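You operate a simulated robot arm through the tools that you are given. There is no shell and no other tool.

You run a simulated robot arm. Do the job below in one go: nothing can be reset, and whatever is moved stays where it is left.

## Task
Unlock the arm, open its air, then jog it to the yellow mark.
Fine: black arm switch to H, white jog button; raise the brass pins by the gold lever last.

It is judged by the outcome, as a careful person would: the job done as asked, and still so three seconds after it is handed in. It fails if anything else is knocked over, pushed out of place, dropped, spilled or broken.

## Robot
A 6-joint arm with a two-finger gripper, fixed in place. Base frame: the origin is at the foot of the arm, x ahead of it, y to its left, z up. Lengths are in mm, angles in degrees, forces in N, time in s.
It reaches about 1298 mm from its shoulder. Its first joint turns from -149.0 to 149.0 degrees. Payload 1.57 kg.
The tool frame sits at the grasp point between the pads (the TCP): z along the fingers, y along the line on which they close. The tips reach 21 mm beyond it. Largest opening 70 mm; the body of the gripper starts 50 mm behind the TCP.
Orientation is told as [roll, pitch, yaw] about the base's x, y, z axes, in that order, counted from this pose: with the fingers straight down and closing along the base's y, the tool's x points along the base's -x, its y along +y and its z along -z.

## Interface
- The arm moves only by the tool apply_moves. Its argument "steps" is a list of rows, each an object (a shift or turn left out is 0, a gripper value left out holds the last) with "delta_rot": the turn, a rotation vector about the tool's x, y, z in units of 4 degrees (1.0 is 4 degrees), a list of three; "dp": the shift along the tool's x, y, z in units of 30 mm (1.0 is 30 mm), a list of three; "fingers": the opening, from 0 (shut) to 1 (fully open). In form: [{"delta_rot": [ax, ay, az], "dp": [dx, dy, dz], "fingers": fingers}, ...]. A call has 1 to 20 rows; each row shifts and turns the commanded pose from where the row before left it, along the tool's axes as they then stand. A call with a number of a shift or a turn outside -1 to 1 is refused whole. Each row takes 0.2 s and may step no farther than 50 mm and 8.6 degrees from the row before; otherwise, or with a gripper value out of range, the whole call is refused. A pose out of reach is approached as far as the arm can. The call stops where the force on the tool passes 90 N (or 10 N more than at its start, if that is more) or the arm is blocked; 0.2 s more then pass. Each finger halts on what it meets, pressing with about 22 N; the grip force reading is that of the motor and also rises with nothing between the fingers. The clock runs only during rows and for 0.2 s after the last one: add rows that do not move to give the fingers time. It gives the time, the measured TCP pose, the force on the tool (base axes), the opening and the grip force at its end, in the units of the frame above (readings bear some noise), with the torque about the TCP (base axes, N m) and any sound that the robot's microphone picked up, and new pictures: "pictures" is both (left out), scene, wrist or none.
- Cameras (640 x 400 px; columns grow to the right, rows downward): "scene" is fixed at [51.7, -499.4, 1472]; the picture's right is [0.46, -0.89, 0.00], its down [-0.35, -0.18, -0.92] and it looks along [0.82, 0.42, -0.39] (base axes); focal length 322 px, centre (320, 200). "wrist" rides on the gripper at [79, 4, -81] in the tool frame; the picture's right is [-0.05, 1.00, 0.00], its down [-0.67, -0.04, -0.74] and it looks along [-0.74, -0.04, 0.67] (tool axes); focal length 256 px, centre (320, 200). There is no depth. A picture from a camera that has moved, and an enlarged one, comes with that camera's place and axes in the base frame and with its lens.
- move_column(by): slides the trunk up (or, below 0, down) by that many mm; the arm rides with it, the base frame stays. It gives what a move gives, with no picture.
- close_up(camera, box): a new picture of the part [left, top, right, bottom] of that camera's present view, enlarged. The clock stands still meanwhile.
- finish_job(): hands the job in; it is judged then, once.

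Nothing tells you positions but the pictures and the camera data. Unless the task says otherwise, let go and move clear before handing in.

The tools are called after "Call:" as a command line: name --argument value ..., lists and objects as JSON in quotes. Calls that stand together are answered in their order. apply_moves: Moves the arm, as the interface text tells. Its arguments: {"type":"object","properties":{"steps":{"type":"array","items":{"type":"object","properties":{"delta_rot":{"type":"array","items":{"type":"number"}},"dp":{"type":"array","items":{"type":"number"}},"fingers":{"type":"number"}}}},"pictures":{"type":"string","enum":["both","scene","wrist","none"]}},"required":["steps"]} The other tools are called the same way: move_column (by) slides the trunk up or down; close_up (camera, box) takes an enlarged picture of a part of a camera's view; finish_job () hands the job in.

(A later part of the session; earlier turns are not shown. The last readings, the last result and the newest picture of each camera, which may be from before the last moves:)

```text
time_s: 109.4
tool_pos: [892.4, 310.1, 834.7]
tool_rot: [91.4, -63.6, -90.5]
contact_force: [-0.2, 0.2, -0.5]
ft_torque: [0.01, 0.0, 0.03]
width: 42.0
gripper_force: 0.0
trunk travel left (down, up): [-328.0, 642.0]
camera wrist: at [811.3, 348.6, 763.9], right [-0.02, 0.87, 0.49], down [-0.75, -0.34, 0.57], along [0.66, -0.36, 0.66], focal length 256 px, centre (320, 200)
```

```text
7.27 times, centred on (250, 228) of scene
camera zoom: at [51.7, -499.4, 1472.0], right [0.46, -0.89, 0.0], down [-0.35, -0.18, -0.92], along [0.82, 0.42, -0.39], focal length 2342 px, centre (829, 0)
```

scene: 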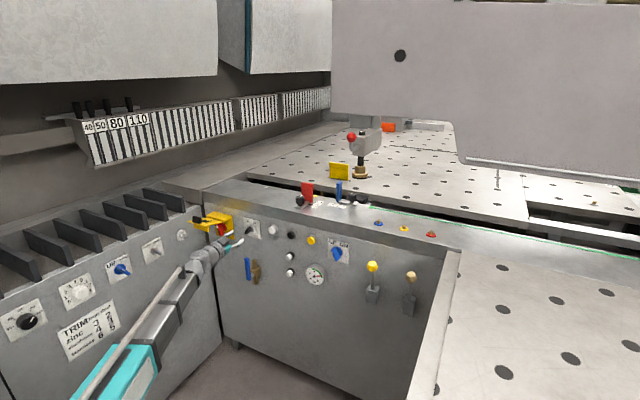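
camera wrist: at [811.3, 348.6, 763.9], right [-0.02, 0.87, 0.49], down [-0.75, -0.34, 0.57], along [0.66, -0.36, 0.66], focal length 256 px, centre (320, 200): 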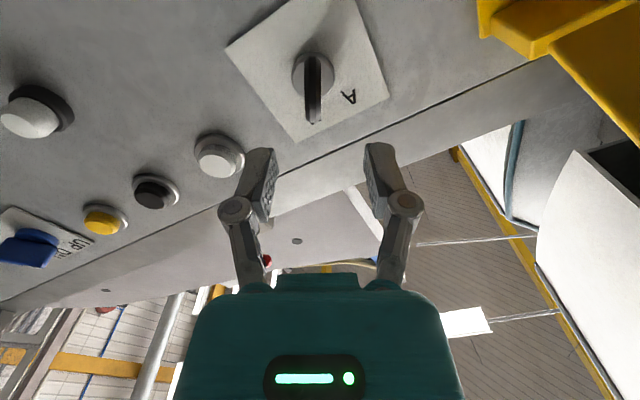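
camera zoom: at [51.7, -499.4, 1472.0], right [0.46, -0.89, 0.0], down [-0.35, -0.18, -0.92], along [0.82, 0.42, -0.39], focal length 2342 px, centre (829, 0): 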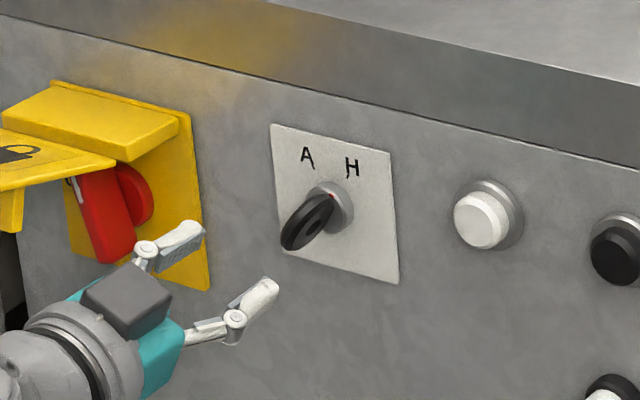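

The switch is on H. Now prepare for the white jog button at about (990, 198.5, 851): undo the roll, close the fingers, and line up in front of it.

Call:
apply_moves --steps '[{"delta_rot": [0, 0, -1], "fingers": 0}, {"delta_rot": [0, 0, -1]}, {"delta_rot": [0, 0, -1]}, {"delta_rot": [0, 0, -1]}, {"delta_rot": [0, 0, -1]}, {"delta_rot": [0, 0, -1]}, {"delta_rot": [0, 0, -0.8]}, {"dp": [0, -0.93, 0]}, {"dp": [0, -0.93, 0]}, {"dp": [0, -0.93, 0]}, {"dp": [0, -0.93, 0]}]' --pictures "none"

Call:
move_column --by 16

Call:
apply_moves --steps '[{"dp": [0, 0, 1]}, {"dp": [0, 0, 0.6]}]' --pictures "both"

Call:
close_up --camera "wrist" --box '[220, 40, 420, 200]'

Call:
close_up --camera "scene" --box '[210, 200, 290, 255]'

Call:
close_up --camera "scene" --box '[280, 110, 460, 215]'

```text
time_s: 111.8
tool_pos: [893.9, 200.3, 834.1]
tool_rot: [-130.1, -88.8, 131.0]
contact_force: [-0.4, 0.5, 0.4]
ft_torque: [0.02, -0.01, 0.0]
width: 0.0
gripper_force: 22.0
trunk travel left (down, up): [-328.0, 642.0]
```

```text
time_s: 112.4
tool_pos: [894.0, 200.6, 851.5]
tool_rot: [-129.9, -88.8, 130.7]
contact_force: [0.3, -0.2, -0.2]
ft_torque: [0.0, -0.01, 0.01]
width: 0.0
gripper_force: 21.6
trunk travel left (down, up): [-344.0, 626.0]
```

```text
time_s: 113.0
tool_pos: [941.6, 200.7, 851.8]
tool_rot: [-132.8, -88.8, 133.5]
contact_force: [0.0, 0.1, -0.7]
ft_torque: [0.02, 0.03, -0.01]
width: 0.2
gripper_force: 22.0
trunk travel left (down, up): [-344.0, 626.0]
camera wrist: at [861.9, 202.8, 770.3], right [-0.01, 1.0, 0.04], down [-0.75, -0.03, 0.66], along [0.66, -0.02, 0.75], focal length 256 px, centre (320, 200)
```

scene: 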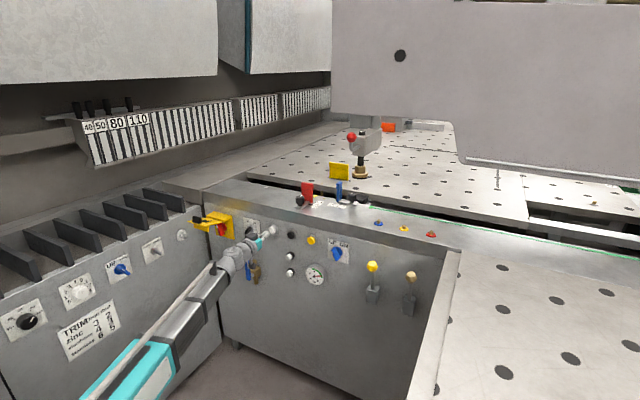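
wrist: 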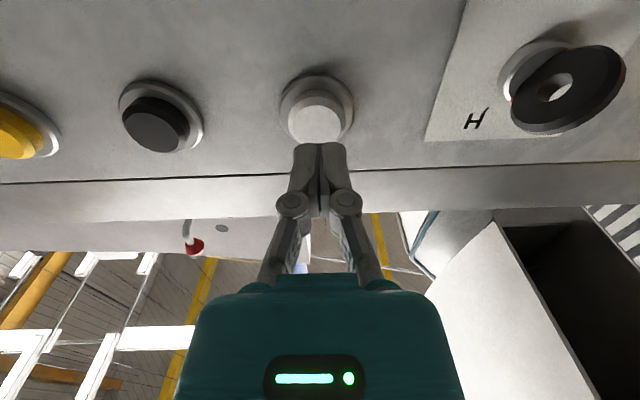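

```text
2.50 times, centred on (320, 120) of wrist
camera zoom: at [861.9, 202.8, 770.3], right [-0.01, 1.0, 0.04], down [-0.75, -0.03, 0.66], along [0.66, -0.02, 0.75], focal length 640 px, centre (320, 400)
```

zoom: 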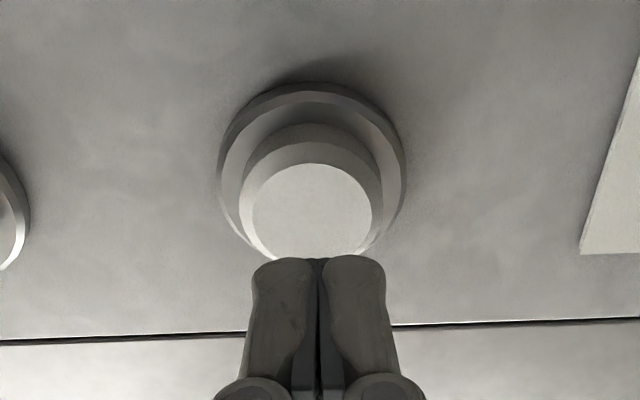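

```text
7.27 times, centred on (250, 228) of scene
camera zoom: at [51.7, -499.4, 1472.0], right [0.46, -0.89, 0.0], down [-0.35, -0.18, -0.92], along [0.82, 0.42, -0.39], focal length 2342 px, centre (829, 0)
```

zoom: 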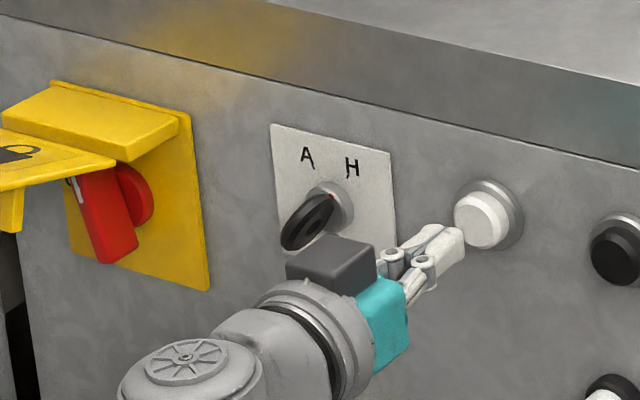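

```text
3.56 times, centred on (370, 162) of scene
camera zoom: at [51.7, -499.4, 1472.0], right [0.46, -0.89, 0.0], down [-0.35, -0.18, -0.92], along [0.82, 0.42, -0.39], focal length 1145 px, centre (142, 333)
```

zoom: 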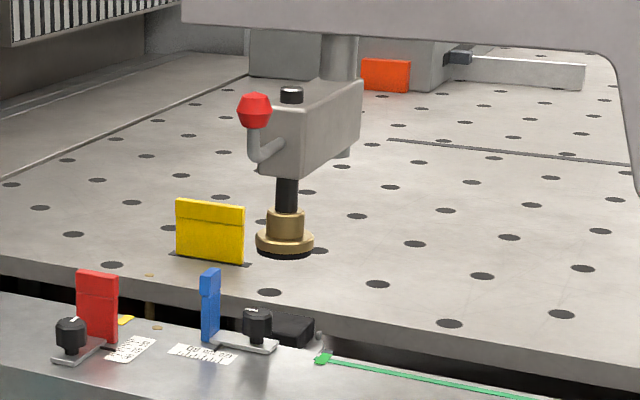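

Aligned with the white button. Advance until contact, watching the scene for which part moves.

Call:
apply_moves --steps '[{"dp": [0, 0, 0.7]}, {"dp": [0, 0, 0.2]}]' --pictures "scene"

Call:
close_up --camera "scene" --box '[280, 110, 460, 215]'

Call:
close_up --camera "scene" --box '[210, 200, 290, 255]'

```text
time_s: 113.6
tool_pos: [969.4, 200.8, 852.0]
tool_rot: [-134.8, -88.7, 135.6]
contact_force: [-4.7, 1.0, -0.5]
ft_torque: [0.05, 0.08, 0.01]
width: 6.0
gripper_force: 28.7
trunk travel left (down, up): [-344.0, 626.0]
heard: click
```

scene: 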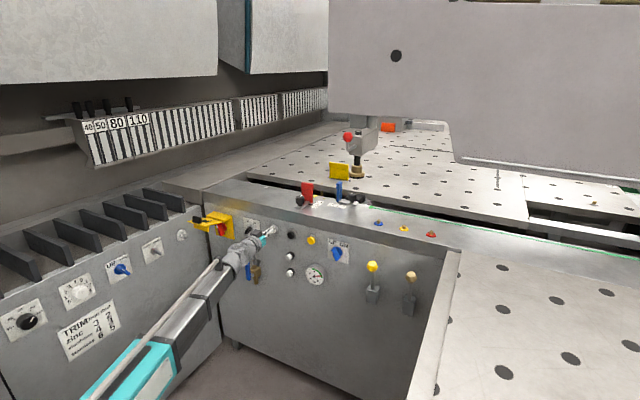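

```text
3.56 times, centred on (370, 162) of scene
camera zoom: at [51.7, -499.4, 1472.0], right [0.46, -0.89, 0.0], down [-0.35, -0.18, -0.92], along [0.82, 0.42, -0.39], focal length 1145 px, centre (142, 333)
```

zoom: 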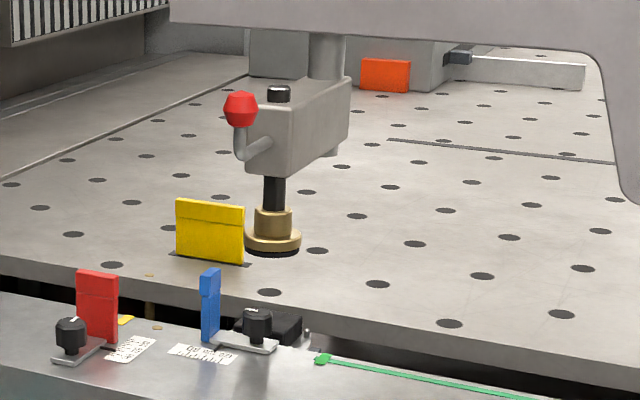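

```text
7.27 times, centred on (250, 228) of scene
camera zoom: at [51.7, -499.4, 1472.0], right [0.46, -0.89, 0.0], down [-0.35, -0.18, -0.92], along [0.82, 0.42, -0.39], focal length 2342 px, centre (829, 0)
```

zoom: 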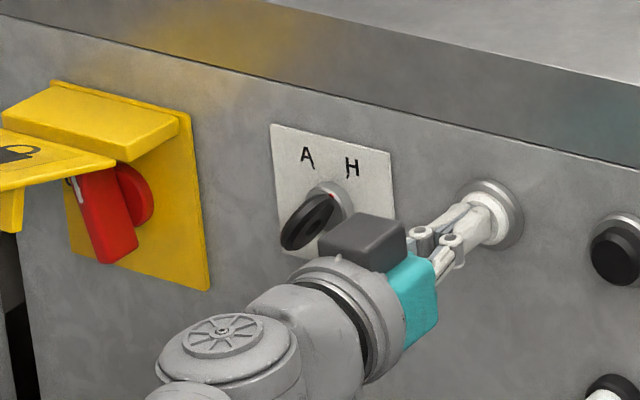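

Pressing the button clicks and the overhead arm with its carriage pointer moves left (+y) along the ledge gap, from the green tape's end toward the small yellow tape beside the red stop. I'll keep holding and monitor.

Call:
apply_moves --steps '[{"dp": [0, 0, 0]}]' --pictures "none"

Call:
close_up --camera "scene" --box '[290, 165, 390, 215]'

```text
time_s: 114.0
tool_pos: [968.1, 201.7, 851.9]
tool_rot: [-135.0, -88.7, 135.8]
contact_force: [-3.6, 1.6, -0.5]
ft_torque: [-0.02, 0.04, 0.01]
width: 5.9
gripper_force: 28.4
trunk travel left (down, up): [-344.0, 626.0]
```

```text
6.40 times, centred on (340, 190) of scene
camera zoom: at [51.7, -499.4, 1472.0], right [0.46, -0.89, 0.0], down [-0.35, -0.18, -0.92], along [0.82, 0.42, -0.39], focal length 2061 px, centre (192, 264)
```

zoom: 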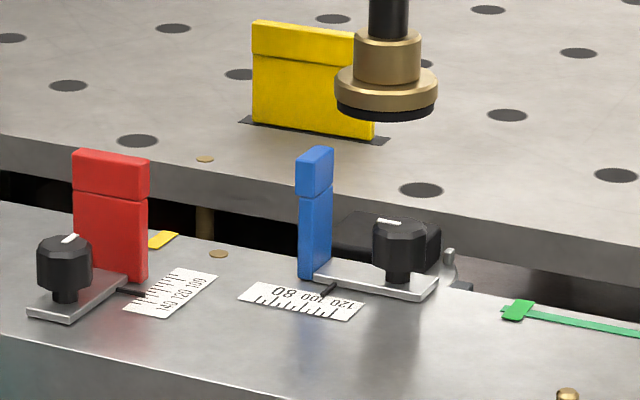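

The carriage flag is now at y≈-103 and the yellow tape at y≈105; it moves ~55 mm/s. Keep holding ~2 s, then re-check.

Call:
apply_moves --steps '[{"dp": [0, 0, 0]}, {"dp": [0, 0, 0]}, {"dp": [0, 0, 0]}, {"dp": [0, 0, 0]}, {"dp": [0, 0, 0]}, {"dp": [0, 0, 0]}, {"dp": [0, 0, 0]}]' --pictures "none"

Call:
close_up --camera "scene" --box '[290, 165, 390, 215]'

Call:
close_up --camera "scene" --box '[240, 100, 460, 240]'

```text
time_s: 115.6
tool_pos: [968.0, 201.7, 852.1]
tool_rot: [-135.3, -88.7, 135.9]
contact_force: [-5.3, 0.7, -0.2]
ft_torque: [-0.02, 0.07, -0.01]
width: 5.9
gripper_force: 28.9
trunk travel left (down, up): [-344.0, 626.0]
```

```text
6.40 times, centred on (340, 190) of scene
camera zoom: at [51.7, -499.4, 1472.0], right [0.46, -0.89, 0.0], down [-0.35, -0.18, -0.92], along [0.82, 0.42, -0.39], focal length 2061 px, centre (192, 264)
```

zoom: 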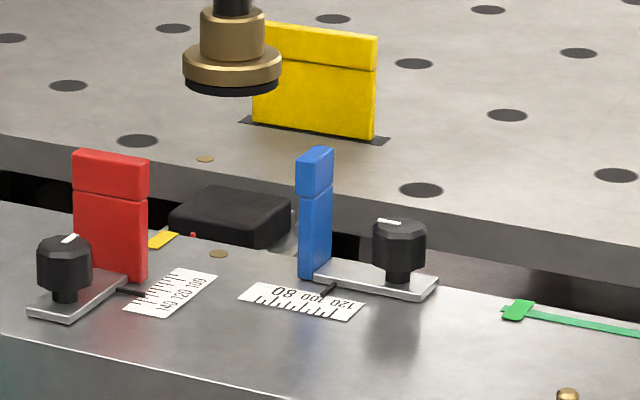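

```text
2.86 times, centred on (350, 170) of scene
camera zoom: at [51.7, -499.4, 1472.0], right [0.46, -0.89, 0.0], down [-0.35, -0.18, -0.92], along [0.82, 0.42, -0.39], focal length 920 px, centre (234, 286)
```

zoom: 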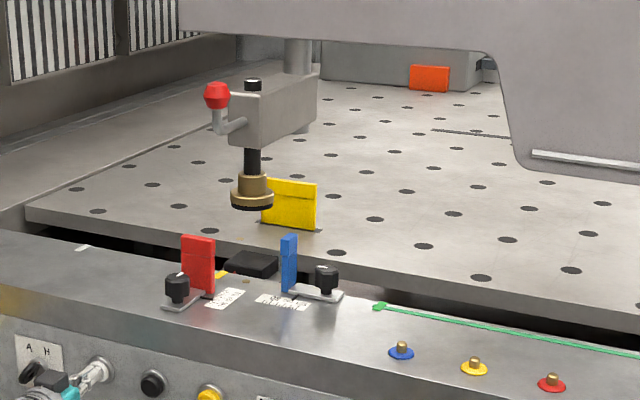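

The carriage is now close to the yellow tape. I'll zoom in to identify its pointer before continuing (the clock stands still).

Call:
close_up --camera "scene" --box '[300, 185, 350, 215]'

Call:
close_up --camera "wrist" --box '[0, 0, 640, 400]'

Call:
close_up --camera "scene" --box '[300, 100, 640, 200]'

```text
12.80 times, centred on (325, 200) of scene
camera zoom: at [51.7, -499.4, 1472.0], right [0.46, -0.89, 0.0], down [-0.35, -0.18, -0.92], along [0.82, 0.42, -0.39], focal length 4122 px, centre (256, 200)
```

zoom: 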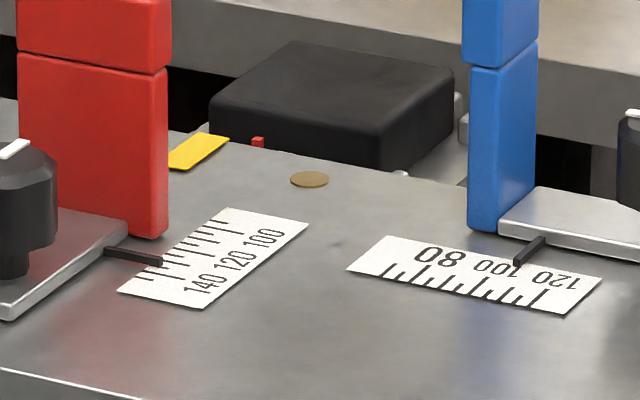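

```text
1.00 times, centred on (320, 200) of wrist (not enlarged: the box is as wide or as high as the picture)
camera zoom: at [888.5, 202.8, 770.6], right [-0.01, 1.0, 0.04], down [-0.76, -0.03, 0.65], along [0.66, -0.02, 0.76], focal length 256 px, centre (320, 200)
```

zoom: 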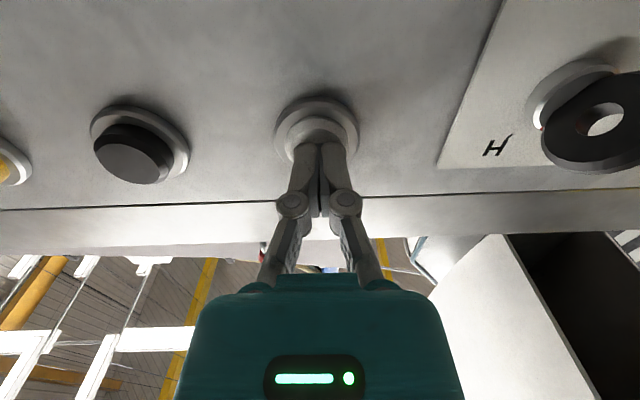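

```text
1.88 times, centred on (470, 150) of scene
camera zoom: at [51.7, -499.4, 1472.0], right [0.46, -0.89, 0.0], down [-0.35, -0.18, -0.92], along [0.82, 0.42, -0.39], focal length 606 px, centre (38, 294)
```

zoom: 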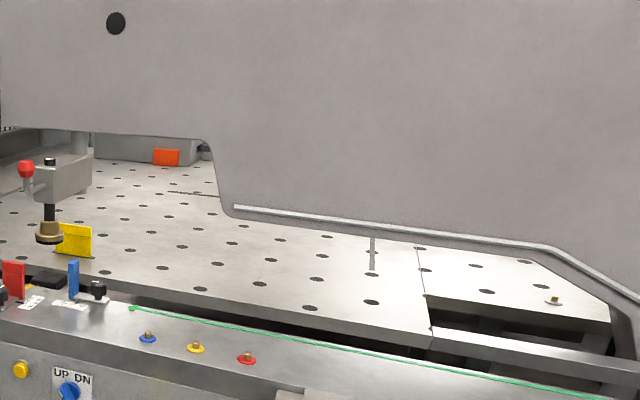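

I see it: a small red pointer on the carriage at y≈89, and the yellow tape at y≈105 – only ~15 mm to go at ~69 mm/s. I'll release now and finish with short taps.

Call:
apply_moves --steps '[{"dp": [0, 0, -0.6]}]' --pictures "none"

Call:
close_up --camera "scene" --box '[300, 185, 350, 215]'

```text
time_s: 116.0
tool_pos: [951.5, 199.2, 852.5]
tool_rot: [-134.4, -88.7, 135.3]
contact_force: [0.1, 0.0, 0.6]
ft_torque: [-0.01, 0.02, -0.01]
width: 0.1
gripper_force: 28.2
trunk travel left (down, up): [-344.0, 626.0]
```

```text
12.80 times, centred on (325, 200) of scene
camera zoom: at [51.7, -499.4, 1472.0], right [0.46, -0.89, 0.0], down [-0.35, -0.18, -0.92], along [0.82, 0.42, -0.39], focal length 4122 px, centre (256, 200)
```

zoom: 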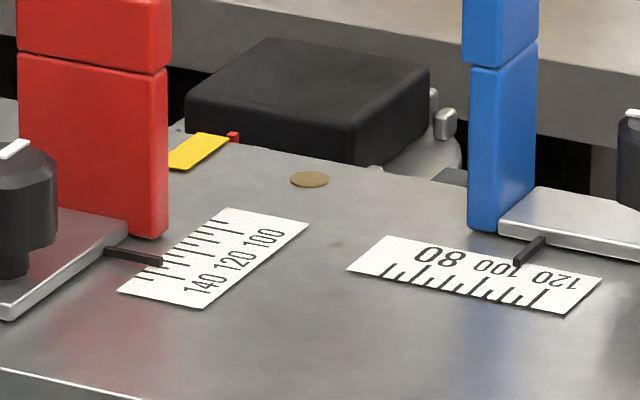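

Now only ~5 mm short. Zoom in closely to measure the remaining offset.

Call:
close_up --camera "scene" --box '[310, 190, 326, 200]'

Call:
apply_moves --steps '[{"dp": [0, 0, 0]}]' --pictures "none"

Call:
close_up --camera "scene" --box '[310, 190, 326, 200]'

```text
16.00 times, centred on (318, 195) of scene
camera zoom: at [51.7, -499.4, 1472.0], right [0.46, -0.89, 0.0], down [-0.35, -0.18, -0.92], along [0.82, 0.42, -0.39], focal length 5152 px, centre (352, 280)
```

zoom: 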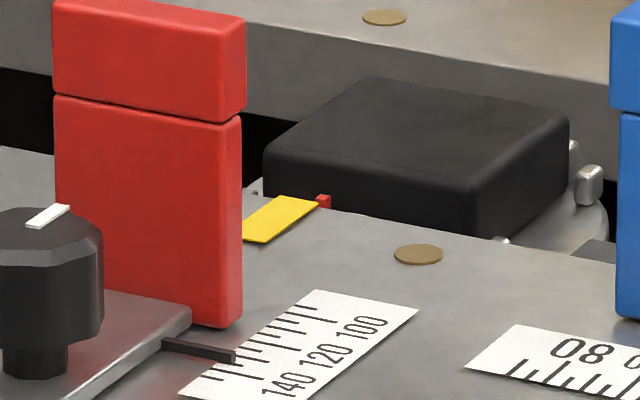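

```text
time_s: 116.4
tool_pos: [950.4, 200.8, 852.5]
tool_rot: [-134.5, -88.6, 135.3]
contact_force: [-0.3, -0.1, 0.3]
ft_torque: [-0.03, 0.02, -0.03]
width: 0.1
gripper_force: 28.3
trunk travel left (down, up): [-344.0, 626.0]
```

```text
16.00 times, centred on (318, 195) of scene
camera zoom: at [51.7, -499.4, 1472.0], right [0.46, -0.89, 0.0], down [-0.35, -0.18, -0.92], along [0.82, 0.42, -0.39], focal length 5152 px, centre (352, 280)
```

zoom: 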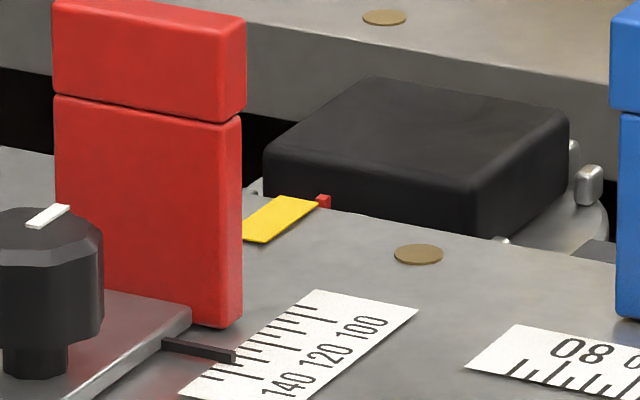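

Stopped ~5–7 mm short. I'll do a very brief tap: stage at TCP x≈955, then a quick in-out poke.

Call:
apply_moves --steps '[{"dp": [0, 0, 0.15]}, {"dp": [0, 0, 0]}, {"dp": [0, 0, 0.42]}, {"dp": [0, 0, -0.42]}, {"dp": [0, 0, 0]}]' --pictures "none"

Call:
close_up --camera "scene" --box '[310, 190, 326, 200]'

```text
time_s: 117.6
tool_pos: [955.8, 199.9, 852.1]
tool_rot: [-134.1, -88.7, 134.8]
contact_force: [0.5, -0.3, 0.0]
ft_torque: [-0.02, 0.02, 0.02]
width: 0.0
gripper_force: 28.8
trunk travel left (down, up): [-344.0, 626.0]
heard: click
```

```text
16.00 times, centred on (318, 195) of scene
camera zoom: at [51.7, -499.4, 1472.0], right [0.46, -0.89, 0.0], down [-0.35, -0.18, -0.92], along [0.82, 0.42, -0.39], focal length 5152 px, centre (352, 280)
```

zoom: 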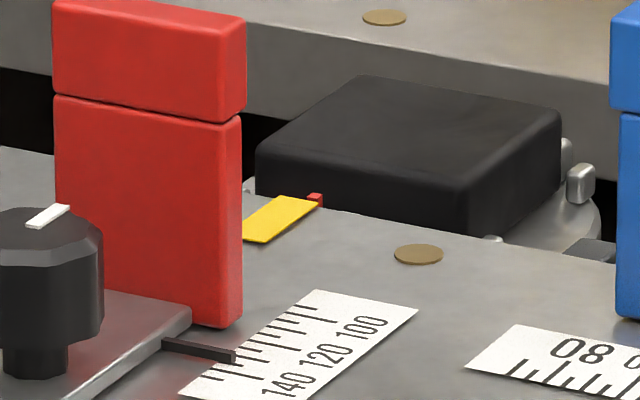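

The tap moved it ~2.5 mm; it's now within a few mm. To judge alignment properly I'll retreat, point the gripper down, rise, and look at the pointer and tape from above.

Call:
apply_moves --steps '[{"dp": [0, 0, -1]}, {"dp": [0, 0, -1]}, {"dp": [0, 0, -1]}, {"delta_rot": [0, 1, 0]}, {"delta_rot": [0, 1, 0]}, {"delta_rot": [0, 1, 0]}, {"delta_rot": [0, 1, 0]}, {"delta_rot": [0, 1, 0]}, {"delta_rot": [0, 1, 0]}, {"delta_rot": [0, 1, 0]}, {"delta_rot": [0, 1, 0]}, {"delta_rot": [0, 1, 0]}, {"delta_rot": [0, 1, 0]}, {"delta_rot": [0, 1, 0]}, {"delta_rot": [0, 1, 0]}, {"delta_rot": [0, 1, 0]}, {"delta_rot": [0, 1, 0]}, {"delta_rot": [0, 1, 0]}, {"delta_rot": [0, 1, 0]}, {"delta_rot": [0, 1, 0]}]' --pictures "none"

Call:
apply_moves --steps '[{"delta_rot": [0, 1, 0]}, {"delta_rot": [0, 1, 0]}, {"delta_rot": [0, 1, 0]}, {"delta_rot": [0, 1, 0]}, {"delta_rot": [0, 1, 0]}, {"delta_rot": [0, 0.3, 0]}]' --pictures "none"

Call:
move_column --by 390

Call:
apply_moves --steps '[{"dp": [-1, -0.2, 0]}, {"dp": [-1, -0.2, 0]}, {"dp": [-1, -0.2, 0]}, {"dp": [-1, -0.2, 0]}, {"dp": [-1, -0.2, 0]}, {"dp": [-1, -0.2, 0]}]' --pictures "both"

```text
time_s: 121.8
tool_pos: [849.8, 243.4, 686.5]
tool_rot: [-5.8, -28.8, 1.0]
contact_force: [-0.4, -0.4, -0.2]
ft_torque: [0.02, 0.03, 0.01]
width: 0.0
gripper_force: 28.5
out of reach, approached as far as the arm can: row 4, 5, 6, 7, 8, 9, 10, 11, 12, 13, 14, 15, 16, 17, 18, 19, 20
trunk travel left (down, up): [-344.0, 626.0]
```

```text
time_s: 123.2
tool_pos: [839.3, 269.2, 670.6]
tool_rot: [-12.6, -11.3, -1.3]
contact_force: [-1.5, -0.5, -0.1]
ft_torque: [0.0, 0.0, -0.01]
width: 0.3
gripper_force: 28.3
out of reach, approached as far as the arm can: row 1, 2, 3, 4, 5
trunk travel left (down, up): [-344.0, 626.0]
```

```text
time_s: 127.0
tool_pos: [841.1, 269.9, 1060.0]
tool_rot: [-12.6, -11.4, -1.3]
contact_force: [-0.3, -0.6, -0.4]
ft_torque: [0.0, 0.01, 0.02]
width: 0.2
gripper_force: 28.6
trunk travel left (down, up): [-734.0, 236.0]
```

```text
time_s: 128.3
tool_pos: [1016.3, 232.1, 1061.1]
tool_rot: [-13.1, -11.6, -1.3]
contact_force: [-0.8, 0.5, -0.9]
ft_torque: [-0.01, -0.02, -0.02]
width: 0.0
gripper_force: 28.4
out of reach, approached as far as the arm can: row 1, 2, 3, 4, 5, 6
trunk travel left (down, up): [-734.0, 236.0]
camera wrist: at [922.2, 255.8, 1120.7], right [0.12, 0.97, -0.21], down [0.51, 0.12, 0.85], along [0.85, -0.21, -0.48], focal length 256 px, centre (320, 200)
```

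scene: 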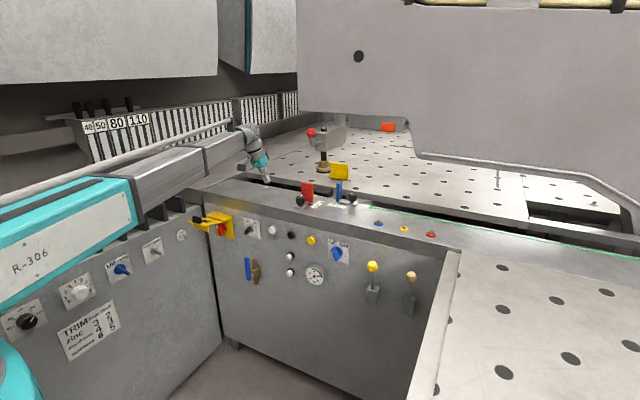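
wrist: 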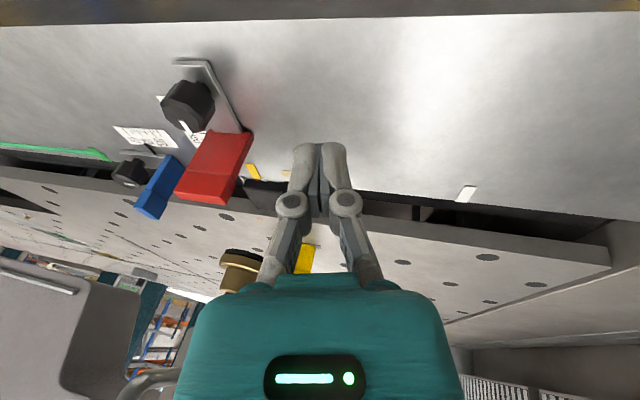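

Call:
close_up --camera "wrist" --box '[200, 120, 320, 200]'

Call:
close_up --camera "wrist" --box '[236, 155, 276, 185]'

```text
5.00 times, centred on (260, 160) of wrist
camera zoom: at [922.2, 255.8, 1120.7], right [0.12, 0.97, -0.21], down [0.51, 0.12, 0.85], along [0.85, -0.21, -0.48], focal length 1280 px, centre (620, 400)
```

zoom: 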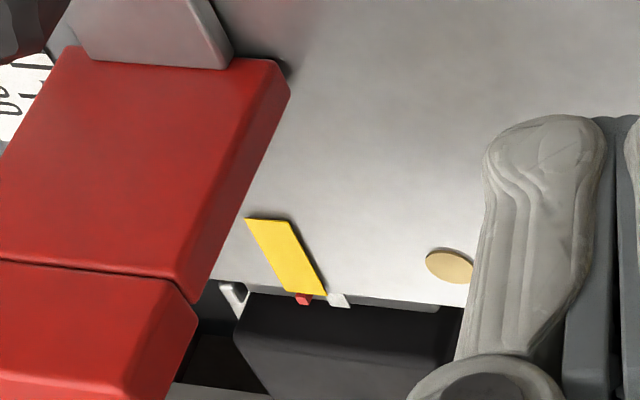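

```text
13.33 times, centred on (256, 170) of wrist
camera zoom: at [922.2, 255.8, 1120.7], right [0.12, 0.97, -0.21], down [0.51, 0.12, 0.85], along [0.85, -0.21, -0.48], focal length 3413 px, centre (1173, 600)
```

zoom: 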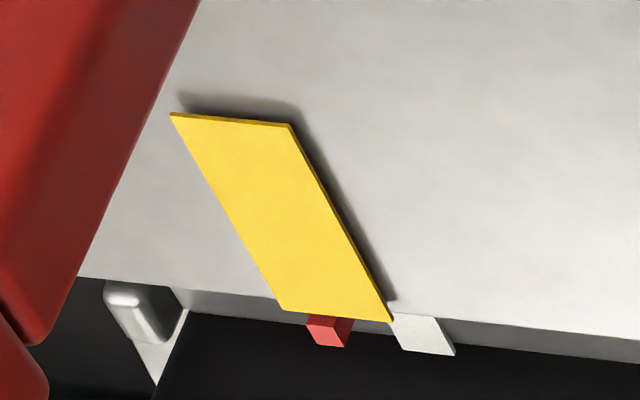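

From above: the carriage's red pointer sits within the yellow tape's width, about 2–3 mm short of its centre. One more identical tap would centre it. I'll retreat and re-orient the tool to horizontal, pivoting about the wrist so it stays clean.

Call:
apply_moves --steps '[{"dp": [1, 0, 0]}, {"dp": [1, 0, 0]}, {"dp": [1, 0, 0]}, {"dp": [1, 0, 0]}, {"dp": [1, 0, 0]}, {"dp": [1, 0, 0]}, {"dp": [1, 0, 0]}, {"dp": [1, 0, 0]}, {"dp": [1, 0, 0]}, {"delta_rot": [-1, 0, 0], "dp": [0, 0.433, 0]}, {"delta_rot": [-1, 0, 0], "dp": [0, 0.433, 0]}, {"delta_rot": [-1, 0, 0], "dp": [0, 0.433, 0]}, {"delta_rot": [-0.3, 0, 0], "dp": [0, 0.13, 0]}]' --pictures "wrist"

```text
time_s: 131.2
tool_pos: [745.0, 295.2, 1061.9]
tool_rot: [-9.4, -16.6, -0.4]
contact_force: [-0.3, 0.8, 0.1]
ft_torque: [-0.02, -0.03, 0.01]
width: 0.0
gripper_force: 28.4
out of reach, approached as far as the arm can: row 1, 2, 3, 4, 5, 6, 7, 8, 9, 10, 11, 12
trunk travel left (down, up): [-734.0, 236.0]
camera wrist: at [645.7, 313.5, 1115.5], right [0.1, 0.98, -0.14], down [0.43, 0.08, 0.9], along [0.9, -0.15, -0.41], focal length 256 px, centre (320, 200)
```

wrist: 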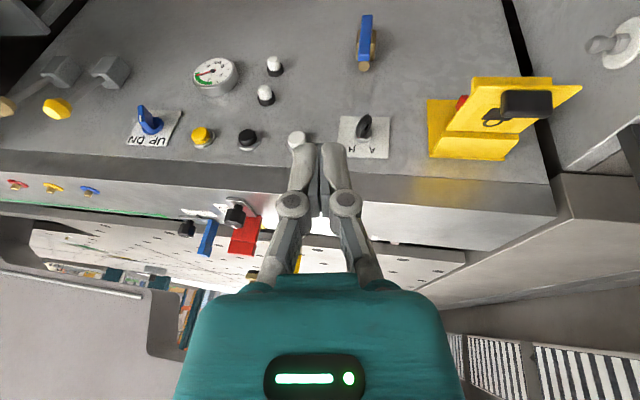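

Call:
apply_moves --steps '[{"delta_rot": [-1, 0, 0], "dp": [0, 0.433, 0]}, {"delta_rot": [-1, 0, 0], "dp": [0, 0.433, 0]}]' --pictures "none"

```text
time_s: 131.8
tool_pos: [741.1, 313.5, 1063.3]
tool_rot: [-8.0, -18.3, -0.2]
contact_force: [0.3, -0.1, 0.5]
ft_torque: [-0.03, 0.02, -0.03]
width: 0.0
gripper_force: 28.5
out of reach, approached as far as the arm can: row 1, 2
trunk travel left (down, up): [-734.0, 236.0]
```

Call:
apply_moves --steps '[{"delta_rot": [0, -1, 0], "dp": [-0.433, 0, 0]}, {"delta_rot": [0, -1, 0], "dp": [-0.433, 0, 0]}, {"delta_rot": [0, -1, 0], "dp": [-0.433, 0, 0]}, {"delta_rot": [0, -1, 0], "dp": [-0.433, 0, 0]}, {"delta_rot": [0, -1, 0], "dp": [-0.433, 0, 0]}]' --pictures "none"

```text
time_s: 132.9
tool_pos: [800.0, 314.3, 1094.9]
tool_rot: [-9.8, -38.1, 3.3]
contact_force: [0.7, 0.5, -0.1]
ft_torque: [0.04, -0.01, 0.01]
width: 0.1
gripper_force: 28.6
trunk travel left (down, up): [-734.0, 236.0]
```

Clean now. Continue pitching up to horizontal about the wrist.

Call:
apply_moves --steps '[{"delta_rot": [0, -1, 0], "dp": [-0.433, 0, 0]}, {"delta_rot": [0, -1, 0], "dp": [-0.433, 0, 0]}, {"delta_rot": [0, -1, 0], "dp": [-0.433, 0, 0]}, {"delta_rot": [0, -1, 0], "dp": [-0.433, 0, 0]}, {"delta_rot": [0, -1, 0], "dp": [-0.433, 0, 0]}, {"delta_rot": [0, -1, 0], "dp": [-0.433, 0, 0]}, {"delta_rot": [0, -1, 0], "dp": [-0.433, 0, 0]}, {"delta_rot": [0, -1, 0], "dp": [-0.433, 0, 0]}, {"delta_rot": [0, -1, 0], "dp": [-0.433, 0, 0]}, {"delta_rot": [0, -1, 0], "dp": [-0.433, 0, 0]}, {"delta_rot": [0, -1, 0], "dp": [-0.433, 0, 0]}, {"delta_rot": [0, -1, 0], "dp": [-0.433, 0, 0]}]' --pictures "wrist"

```text
time_s: 135.6
tool_pos: [876.4, 329.1, 1227.3]
tool_rot: [-64.9, -81.5, 62.1]
contact_force: [0.0, -0.2, 0.6]
ft_torque: [0.03, 0.0, 0.01]
width: 0.1
gripper_force: 28.4
out of reach, approached as far as the arm can: row 3
trunk travel left (down, up): [-734.0, 236.0]
camera wrist: at [790.1, 327.6, 1152.5], right [0.05, 1.0, -0.08], down [-0.7, 0.09, 0.71], along [0.71, 0.02, 0.7], focal length 256 px, centre (320, 200)
```

wrist: 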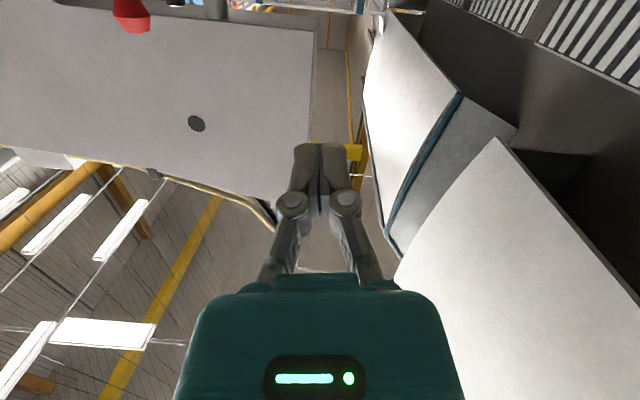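

Call:
apply_moves --steps '[{"delta_rot": [-0.75, -0.8, 0], "dp": [-0.35, 0.32, 0]}, {"delta_rot": [0, 0, 1]}, {"dp": [0, -1, 0]}, {"dp": [0, -1, 0]}, {"dp": [0, -1, 0]}, {"dp": [0, -1, 0]}, {"dp": [0, -0.6, 0]}]' --pictures "none"

Call:
move_column --by -375

Call:
apply_moves --steps '[{"dp": [0, 0, 0]}]' --pictures "both"

```text
time_s: 137.2
tool_pos: [877.6, 201.6, 1236.2]
tool_rot: [-79.0, -86.4, 79.3]
contact_force: [-0.2, -0.1, -0.6]
ft_torque: [0.01, -0.02, 0.03]
width: 0.0
gripper_force: 28.4
out of reach, approached as far as the arm can: row 5
trunk travel left (down, up): [-734.0, 236.0]
```

```text
time_s: 140.8
tool_pos: [876.1, 202.5, 861.6]
tool_rot: [-79.2, -86.3, 79.3]
contact_force: [-0.3, 0.6, -0.1]
ft_torque: [0.01, 0.0, -0.02]
width: 0.0
gripper_force: 28.7
trunk travel left (down, up): [-359.0, 611.0]
```

```text
time_s: 141.2
tool_pos: [876.7, 203.2, 862.1]
tool_rot: [-79.2, -86.3, 79.3]
contact_force: [0.2, 0.3, -0.1]
ft_torque: [-0.02, 0.01, -0.06]
width: 0.0
gripper_force: 28.3
trunk travel left (down, up): [-359.0, 611.0]
camera wrist: at [794.7, 201.2, 782.4], right [0.0, 1.0, -0.01], down [-0.74, 0.0, 0.68], along [0.68, 0.01, 0.74], focal length 256 px, centre (320, 200)
```

scene: 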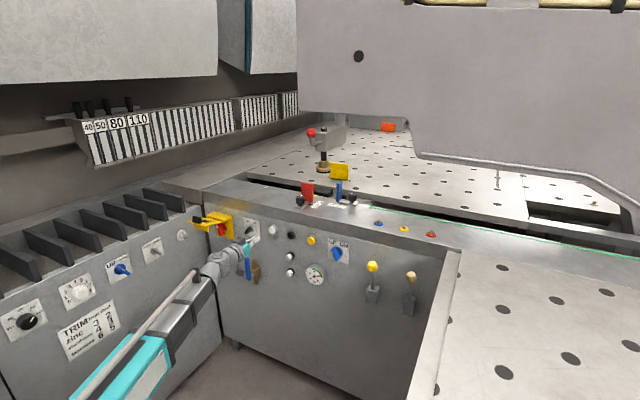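
wrist: 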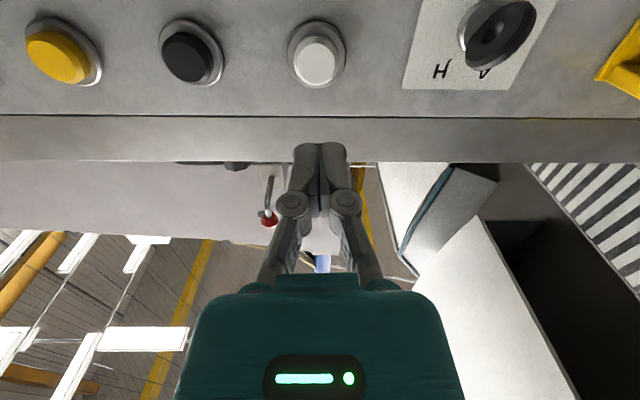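

Tool is horizontal again. Line up at the white button, stage at x≈955 and repeat the same short tap.

Call:
move_column --by -10

Call:
apply_moves --steps '[{"dp": [0, -0.1, 0.9]}, {"dp": [0, 0, 0.9]}, {"dp": [0, 0, 0.8]}, {"dp": [0, 0, 0]}]' --pictures "none"

Call:
close_up --camera "scene" --box '[310, 190, 326, 200]'

```text
time_s: 141.8
tool_pos: [876.1, 202.1, 852.0]
tool_rot: [-79.2, -86.3, 79.5]
contact_force: [-0.1, 0.7, -0.5]
ft_torque: [0.01, 0.0, 0.0]
width: 0.0
gripper_force: 28.9
trunk travel left (down, up): [-349.0, 621.0]
```

```text
time_s: 142.8
tool_pos: [955.0, 199.7, 851.6]
tool_rot: [-78.9, -86.3, 79.1]
contact_force: [-0.7, -0.5, -0.1]
ft_torque: [0.0, 0.0, -0.03]
width: 0.3
gripper_force: 29.0
trunk travel left (down, up): [-349.0, 621.0]
```

```text
16.00 times, centred on (318, 195) of scene
camera zoom: at [51.7, -499.4, 1472.0], right [0.46, -0.89, 0.0], down [-0.35, -0.18, -0.92], along [0.82, 0.42, -0.39], focal length 5152 px, centre (352, 280)
```

zoom: 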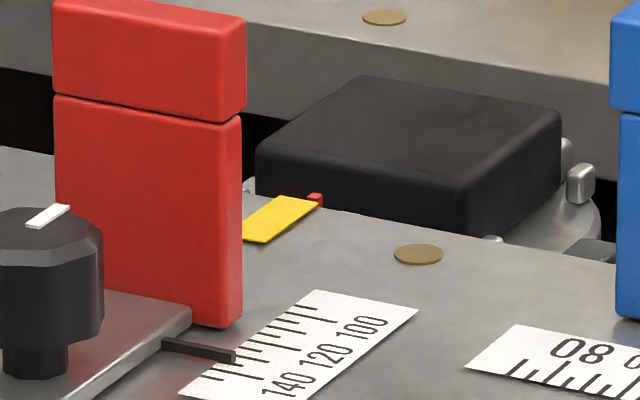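

Call:
apply_moves --steps '[{"dp": [0, 0, 0.42]}, {"dp": [0, 0, -0.42]}, {"dp": [0, 0, 0]}]' --pictures "none"

Call:
close_up --camera "scene" --box '[310, 190, 326, 200]'

```text
time_s: 143.6
tool_pos: [954.0, 199.8, 851.2]
tool_rot: [-78.8, -86.4, 79.0]
contact_force: [-0.2, 0.4, -0.7]
ft_torque: [0.05, 0.0, 0.02]
width: 0.0
gripper_force: 27.8
trunk travel left (down, up): [-349.0, 621.0]
heard: click
```

```text
16.00 times, centred on (318, 195) of scene
camera zoom: at [51.7, -499.4, 1472.0], right [0.46, -0.89, 0.0], down [-0.35, -0.18, -0.92], along [0.82, 0.42, -0.39], focal length 5152 px, centre (352, 280)
```

zoom: 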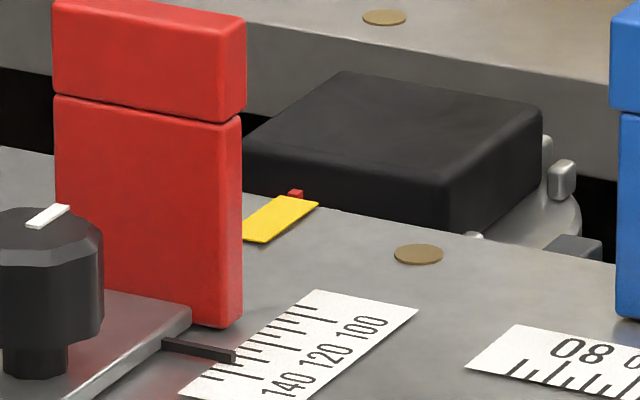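

The tap moved it about 6 mm this time; the pointer still lies within the yellow tape's width (~3 mm past centre). That's on the mark. Now to the gold (tan) lever at the right, knob at roughly (942, -370, 843). I'll retreat and move over to inspect it.

Call:
apply_moves --steps '[{"dp": [0, 0, -1]}, {"dp": [0, 0, -1]}, {"dp": [0, 0, -1]}, {"dp": [0, 0, -1]}, {"dp": [0, -1, 0]}, {"dp": [0, -1, 0]}, {"dp": [0, -1, 0]}, {"dp": [0, -1, 0]}, {"dp": [0, -1, 0]}, {"dp": [0, -1, 0]}, {"dp": [0, -1, 0]}, {"dp": [0, -1, 0]}, {"dp": [0, -1, 0]}, {"dp": [0, -1, 0]}, {"dp": [0, -1, 0]}, {"dp": [0, -1, 0]}, {"dp": [0, -1, 0]}, {"dp": [0, -1, 0]}, {"dp": [0, -1, 0]}, {"dp": [0, -1, 0]}]' --pictures "both"

Call:
close_up --camera "scene" --box '[350, 240, 450, 330]'

Call:
close_up --camera "scene" --box '[310, 190, 326, 200]'

```text
time_s: 147.8
tool_pos: [835.6, -263.5, 853.1]
tool_rot: [-81.7, -86.4, 82.0]
contact_force: [-0.1, 0.1, -0.8]
ft_torque: [0.0, -0.02, -0.01]
width: 0.1
gripper_force: 28.6
out of reach, approached as far as the arm can: row 6, 8, 10, 11, 12, 13, 15, 17, 19
trunk travel left (down, up): [-349.0, 621.0]
camera wrist: at [753.9, -264.3, 772.8], right [0.0, 1.0, -0.01], down [-0.74, 0.0, 0.67], along [0.67, 0.01, 0.74], focal length 256 px, centre (320, 200)
```

scene: 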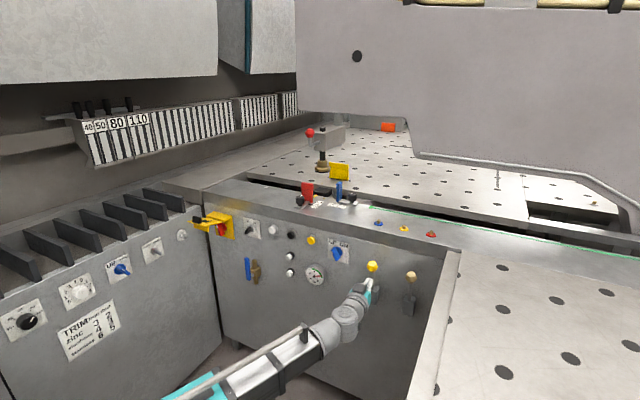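
wrist: 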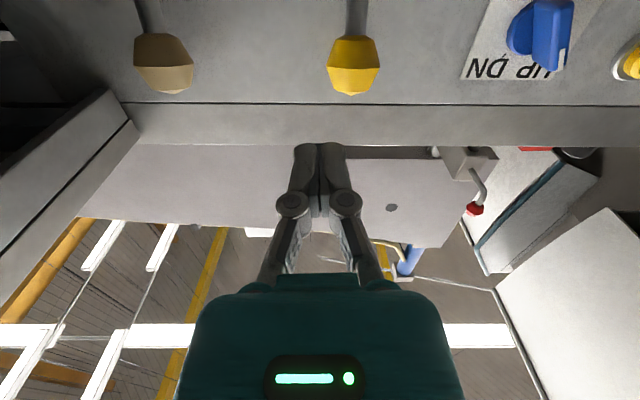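

```text
4.44 times, centred on (400, 285) of scene
camera zoom: at [51.7, -499.4, 1472.0], right [0.46, -0.89, 0.0], down [-0.35, -0.18, -0.92], along [0.82, 0.42, -0.39], focal length 1431 px, centre (-36, -178)
```

zoom: 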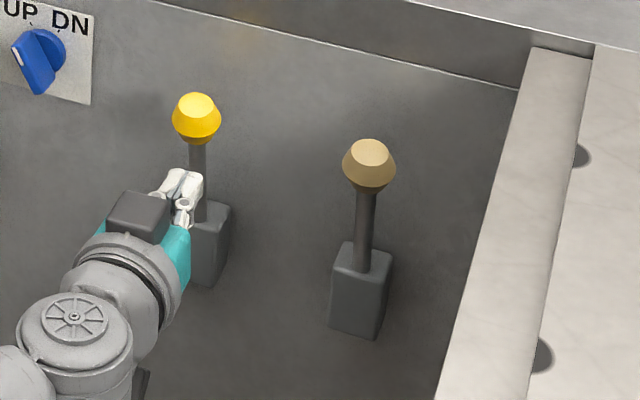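

```text
16.00 times, centred on (318, 195) of scene
camera zoom: at [51.7, -499.4, 1472.0], right [0.46, -0.89, 0.0], down [-0.35, -0.18, -0.92], along [0.82, 0.42, -0.39], focal length 5152 px, centre (352, 280)
```

zoom: 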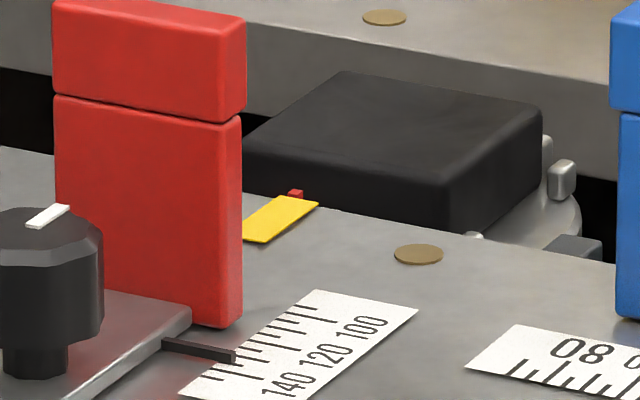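

Call:
close_up --camera "wrist" --box '[80, 0, 400, 160]'

Call:
apply_moves --steps '[{"delta_rot": [0, 0, 1]}, {"delta_rot": [0, 0, 1]}, {"delta_rot": [0, 0, 1]}, {"delta_rot": [0, 0, 1]}, {"delta_rot": [0, 0, 1]}, {"delta_rot": [0, 0, 1]}, {"delta_rot": [0, 0, 1]}, {"delta_rot": [0, 0, 1]}, {"delta_rot": [0, 0, 1]}, {"delta_rot": [0, 0, 1]}, {"delta_rot": [0, 0, 1]}, {"delta_rot": [0, 0, 1]}, {"delta_rot": [0, 0, 1]}, {"delta_rot": [0, 0, 1]}, {"delta_rot": [0, 0, 1]}, {"delta_rot": [0, 0, 1]}, {"delta_rot": [0, 0, 1]}, {"delta_rot": [0, 0, 1]}, {"delta_rot": [0, 0, 1]}, {"delta_rot": [0, 0, 1]}]' --pictures "wrist"

```text
2.00 times, centred on (240, 80) of wrist
camera zoom: at [753.9, -264.3, 772.8], right [0.0, 1.0, -0.01], down [-0.74, 0.0, 0.67], along [0.67, 0.01, 0.74], focal length 512 px, centre (480, 440)
```

zoom: 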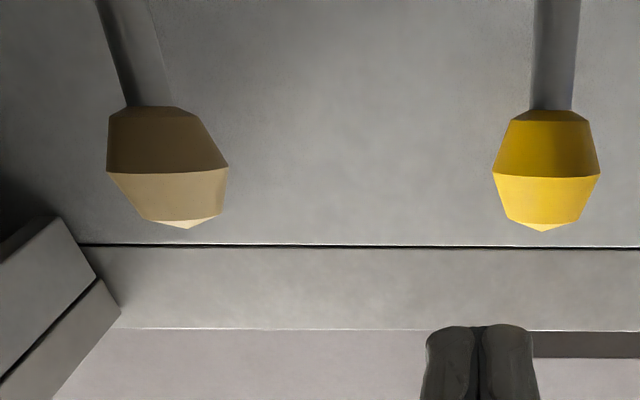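

```text
time_s: 151.9
tool_pos: [835.6, -262.5, 851.2]
tool_rot: [89.3, -13.5, -89.7]
contact_force: [-0.8, -1.0, -0.2]
ft_torque: [0.0, 0.02, 0.03]
width: 0.1
gripper_force: 29.1
trunk travel left (down, up): [-349.0, 621.0]
camera wrist: at [754.5, -185.4, 837.6], right [0.01, 0.18, 0.98], down [-0.74, -0.66, 0.13], along [0.67, -0.73, 0.13], focal length 256 px, centre (320, 200)
```

wrist: 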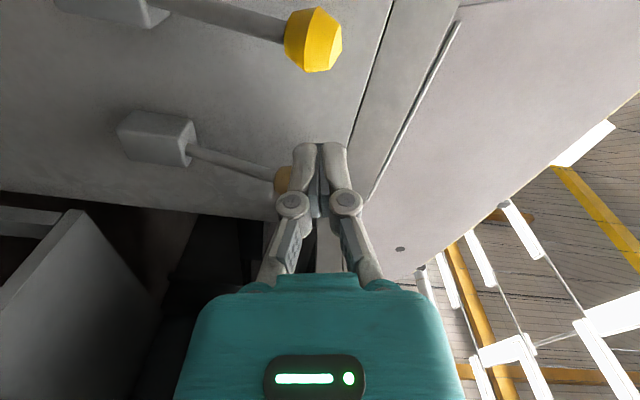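

Tan lever: stem base ≈ (970, -372, 732), knob ≈ (946, -371, 836), leaning ~13° outward. I'll roll back to level, open the fingers, and grip the knob from both sides (so it can pivot in the pads).

Call:
apply_moves --steps '[{"delta_rot": [0, 0, -1]}, {"delta_rot": [0, 0, -1]}, {"delta_rot": [0, 0, -1]}, {"delta_rot": [0, 0, -1]}, {"delta_rot": [0, 0, -1]}, {"delta_rot": [0, 0, -1]}, {"delta_rot": [0, 0, -1]}, {"delta_rot": [0, 0, -1]}, {"delta_rot": [0, 0, -1]}, {"delta_rot": [0, 0, -1]}, {"delta_rot": [0, 0, -1]}, {"delta_rot": [0, 0, -1]}, {"delta_rot": [0, 0, -1]}, {"delta_rot": [0, 0, -1]}, {"delta_rot": [0, 0, -1]}, {"delta_rot": [0, 0, -1]}, {"delta_rot": [0, 0, -1]}, {"delta_rot": [0, 0, -1]}, {"delta_rot": [0, 0, -1]}, {"delta_rot": [0, 0, -1]}]' --pictures "none"

Call:
move_column --by -15

Call:
apply_moves --steps '[{"dp": [0, -0.9, 0], "fingers": 1}, {"dp": [0, -0.9, 0]}, {"dp": [0, -0.9, 0]}, {"dp": [0, -0.9, 0]}, {"dp": [0, 0, 0.5]}, {"dp": [0, 0, 0.5]}]' --pictures "both"

Call:
close_up --camera "wrist" --box '[160, 0, 480, 200]'

Call:
close_up --camera "scene" --box '[350, 240, 450, 330]'

```text
time_s: 156.2
tool_pos: [835.3, -262.5, 851.5]
tool_rot: [-80.3, -86.4, 80.4]
contact_force: [0.0, 0.3, -0.5]
ft_torque: [-0.02, -0.02, 0.03]
width: 0.2
gripper_force: 28.7
trunk travel left (down, up): [-349.0, 621.0]
```

```text
time_s: 156.8
tool_pos: [835.9, -263.3, 836.5]
tool_rot: [-80.0, -86.3, 80.1]
contact_force: [-0.1, -0.4, 0.8]
ft_torque: [-0.04, 0.0, 0.01]
width: 0.1
gripper_force: 28.2
trunk travel left (down, up): [-334.0, 636.0]
```

```text
time_s: 158.2
tool_pos: [865.7, -370.9, 836.7]
tool_rot: [-82.6, -86.4, 82.8]
contact_force: [0.3, -0.6, -0.4]
ft_torque: [0.0, 0.0, 0.01]
width: 70.0
gripper_force: 0.1
out of reach, approached as far as the arm can: row 3
trunk travel left (down, up): [-334.0, 636.0]
camera wrist: at [785.2, -371.5, 757.8], right [0.0, 1.0, -0.01], down [-0.74, 0.0, 0.67], along [0.67, 0.01, 0.74], focal length 256 px, centre (320, 200)
```

scene: 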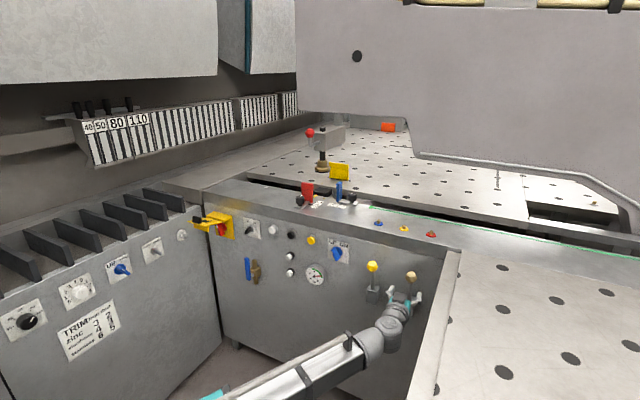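
wrist: 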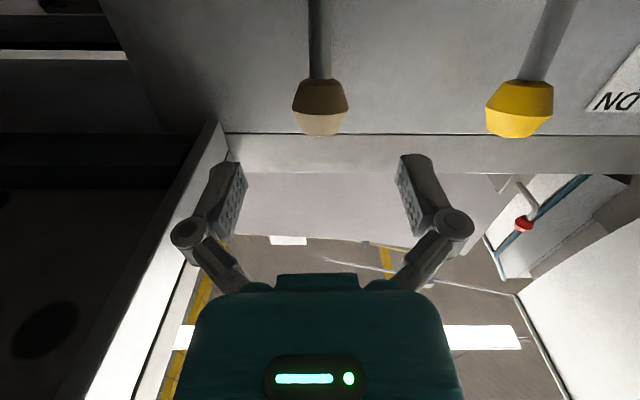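

```text
2.00 times, centred on (320, 100) of wrist
camera zoom: at [785.2, -371.5, 757.8], right [0.0, 1.0, -0.01], down [-0.74, 0.0, 0.67], along [0.67, 0.01, 0.74], focal length 512 px, centre (320, 400)
```

zoom: 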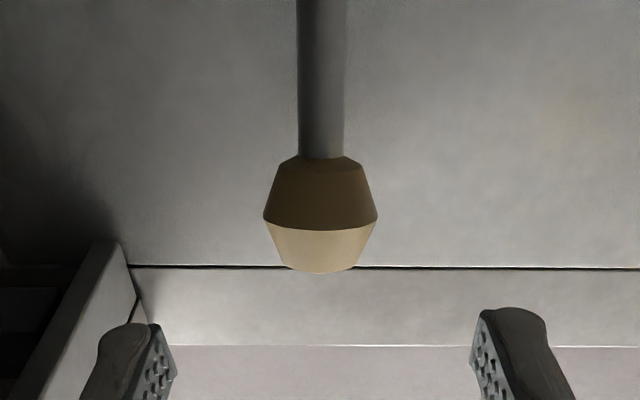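

```text
4.44 times, centred on (400, 285) of scene
camera zoom: at [51.7, -499.4, 1472.0], right [0.46, -0.89, 0.0], down [-0.35, -0.18, -0.92], along [0.82, 0.42, -0.39], focal length 1431 px, centre (-36, -178)
```

zoom: 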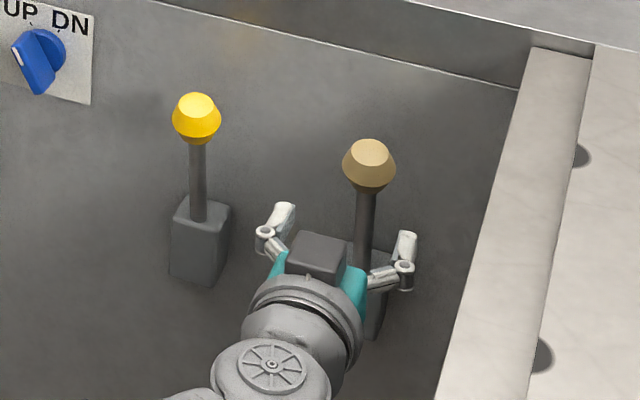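

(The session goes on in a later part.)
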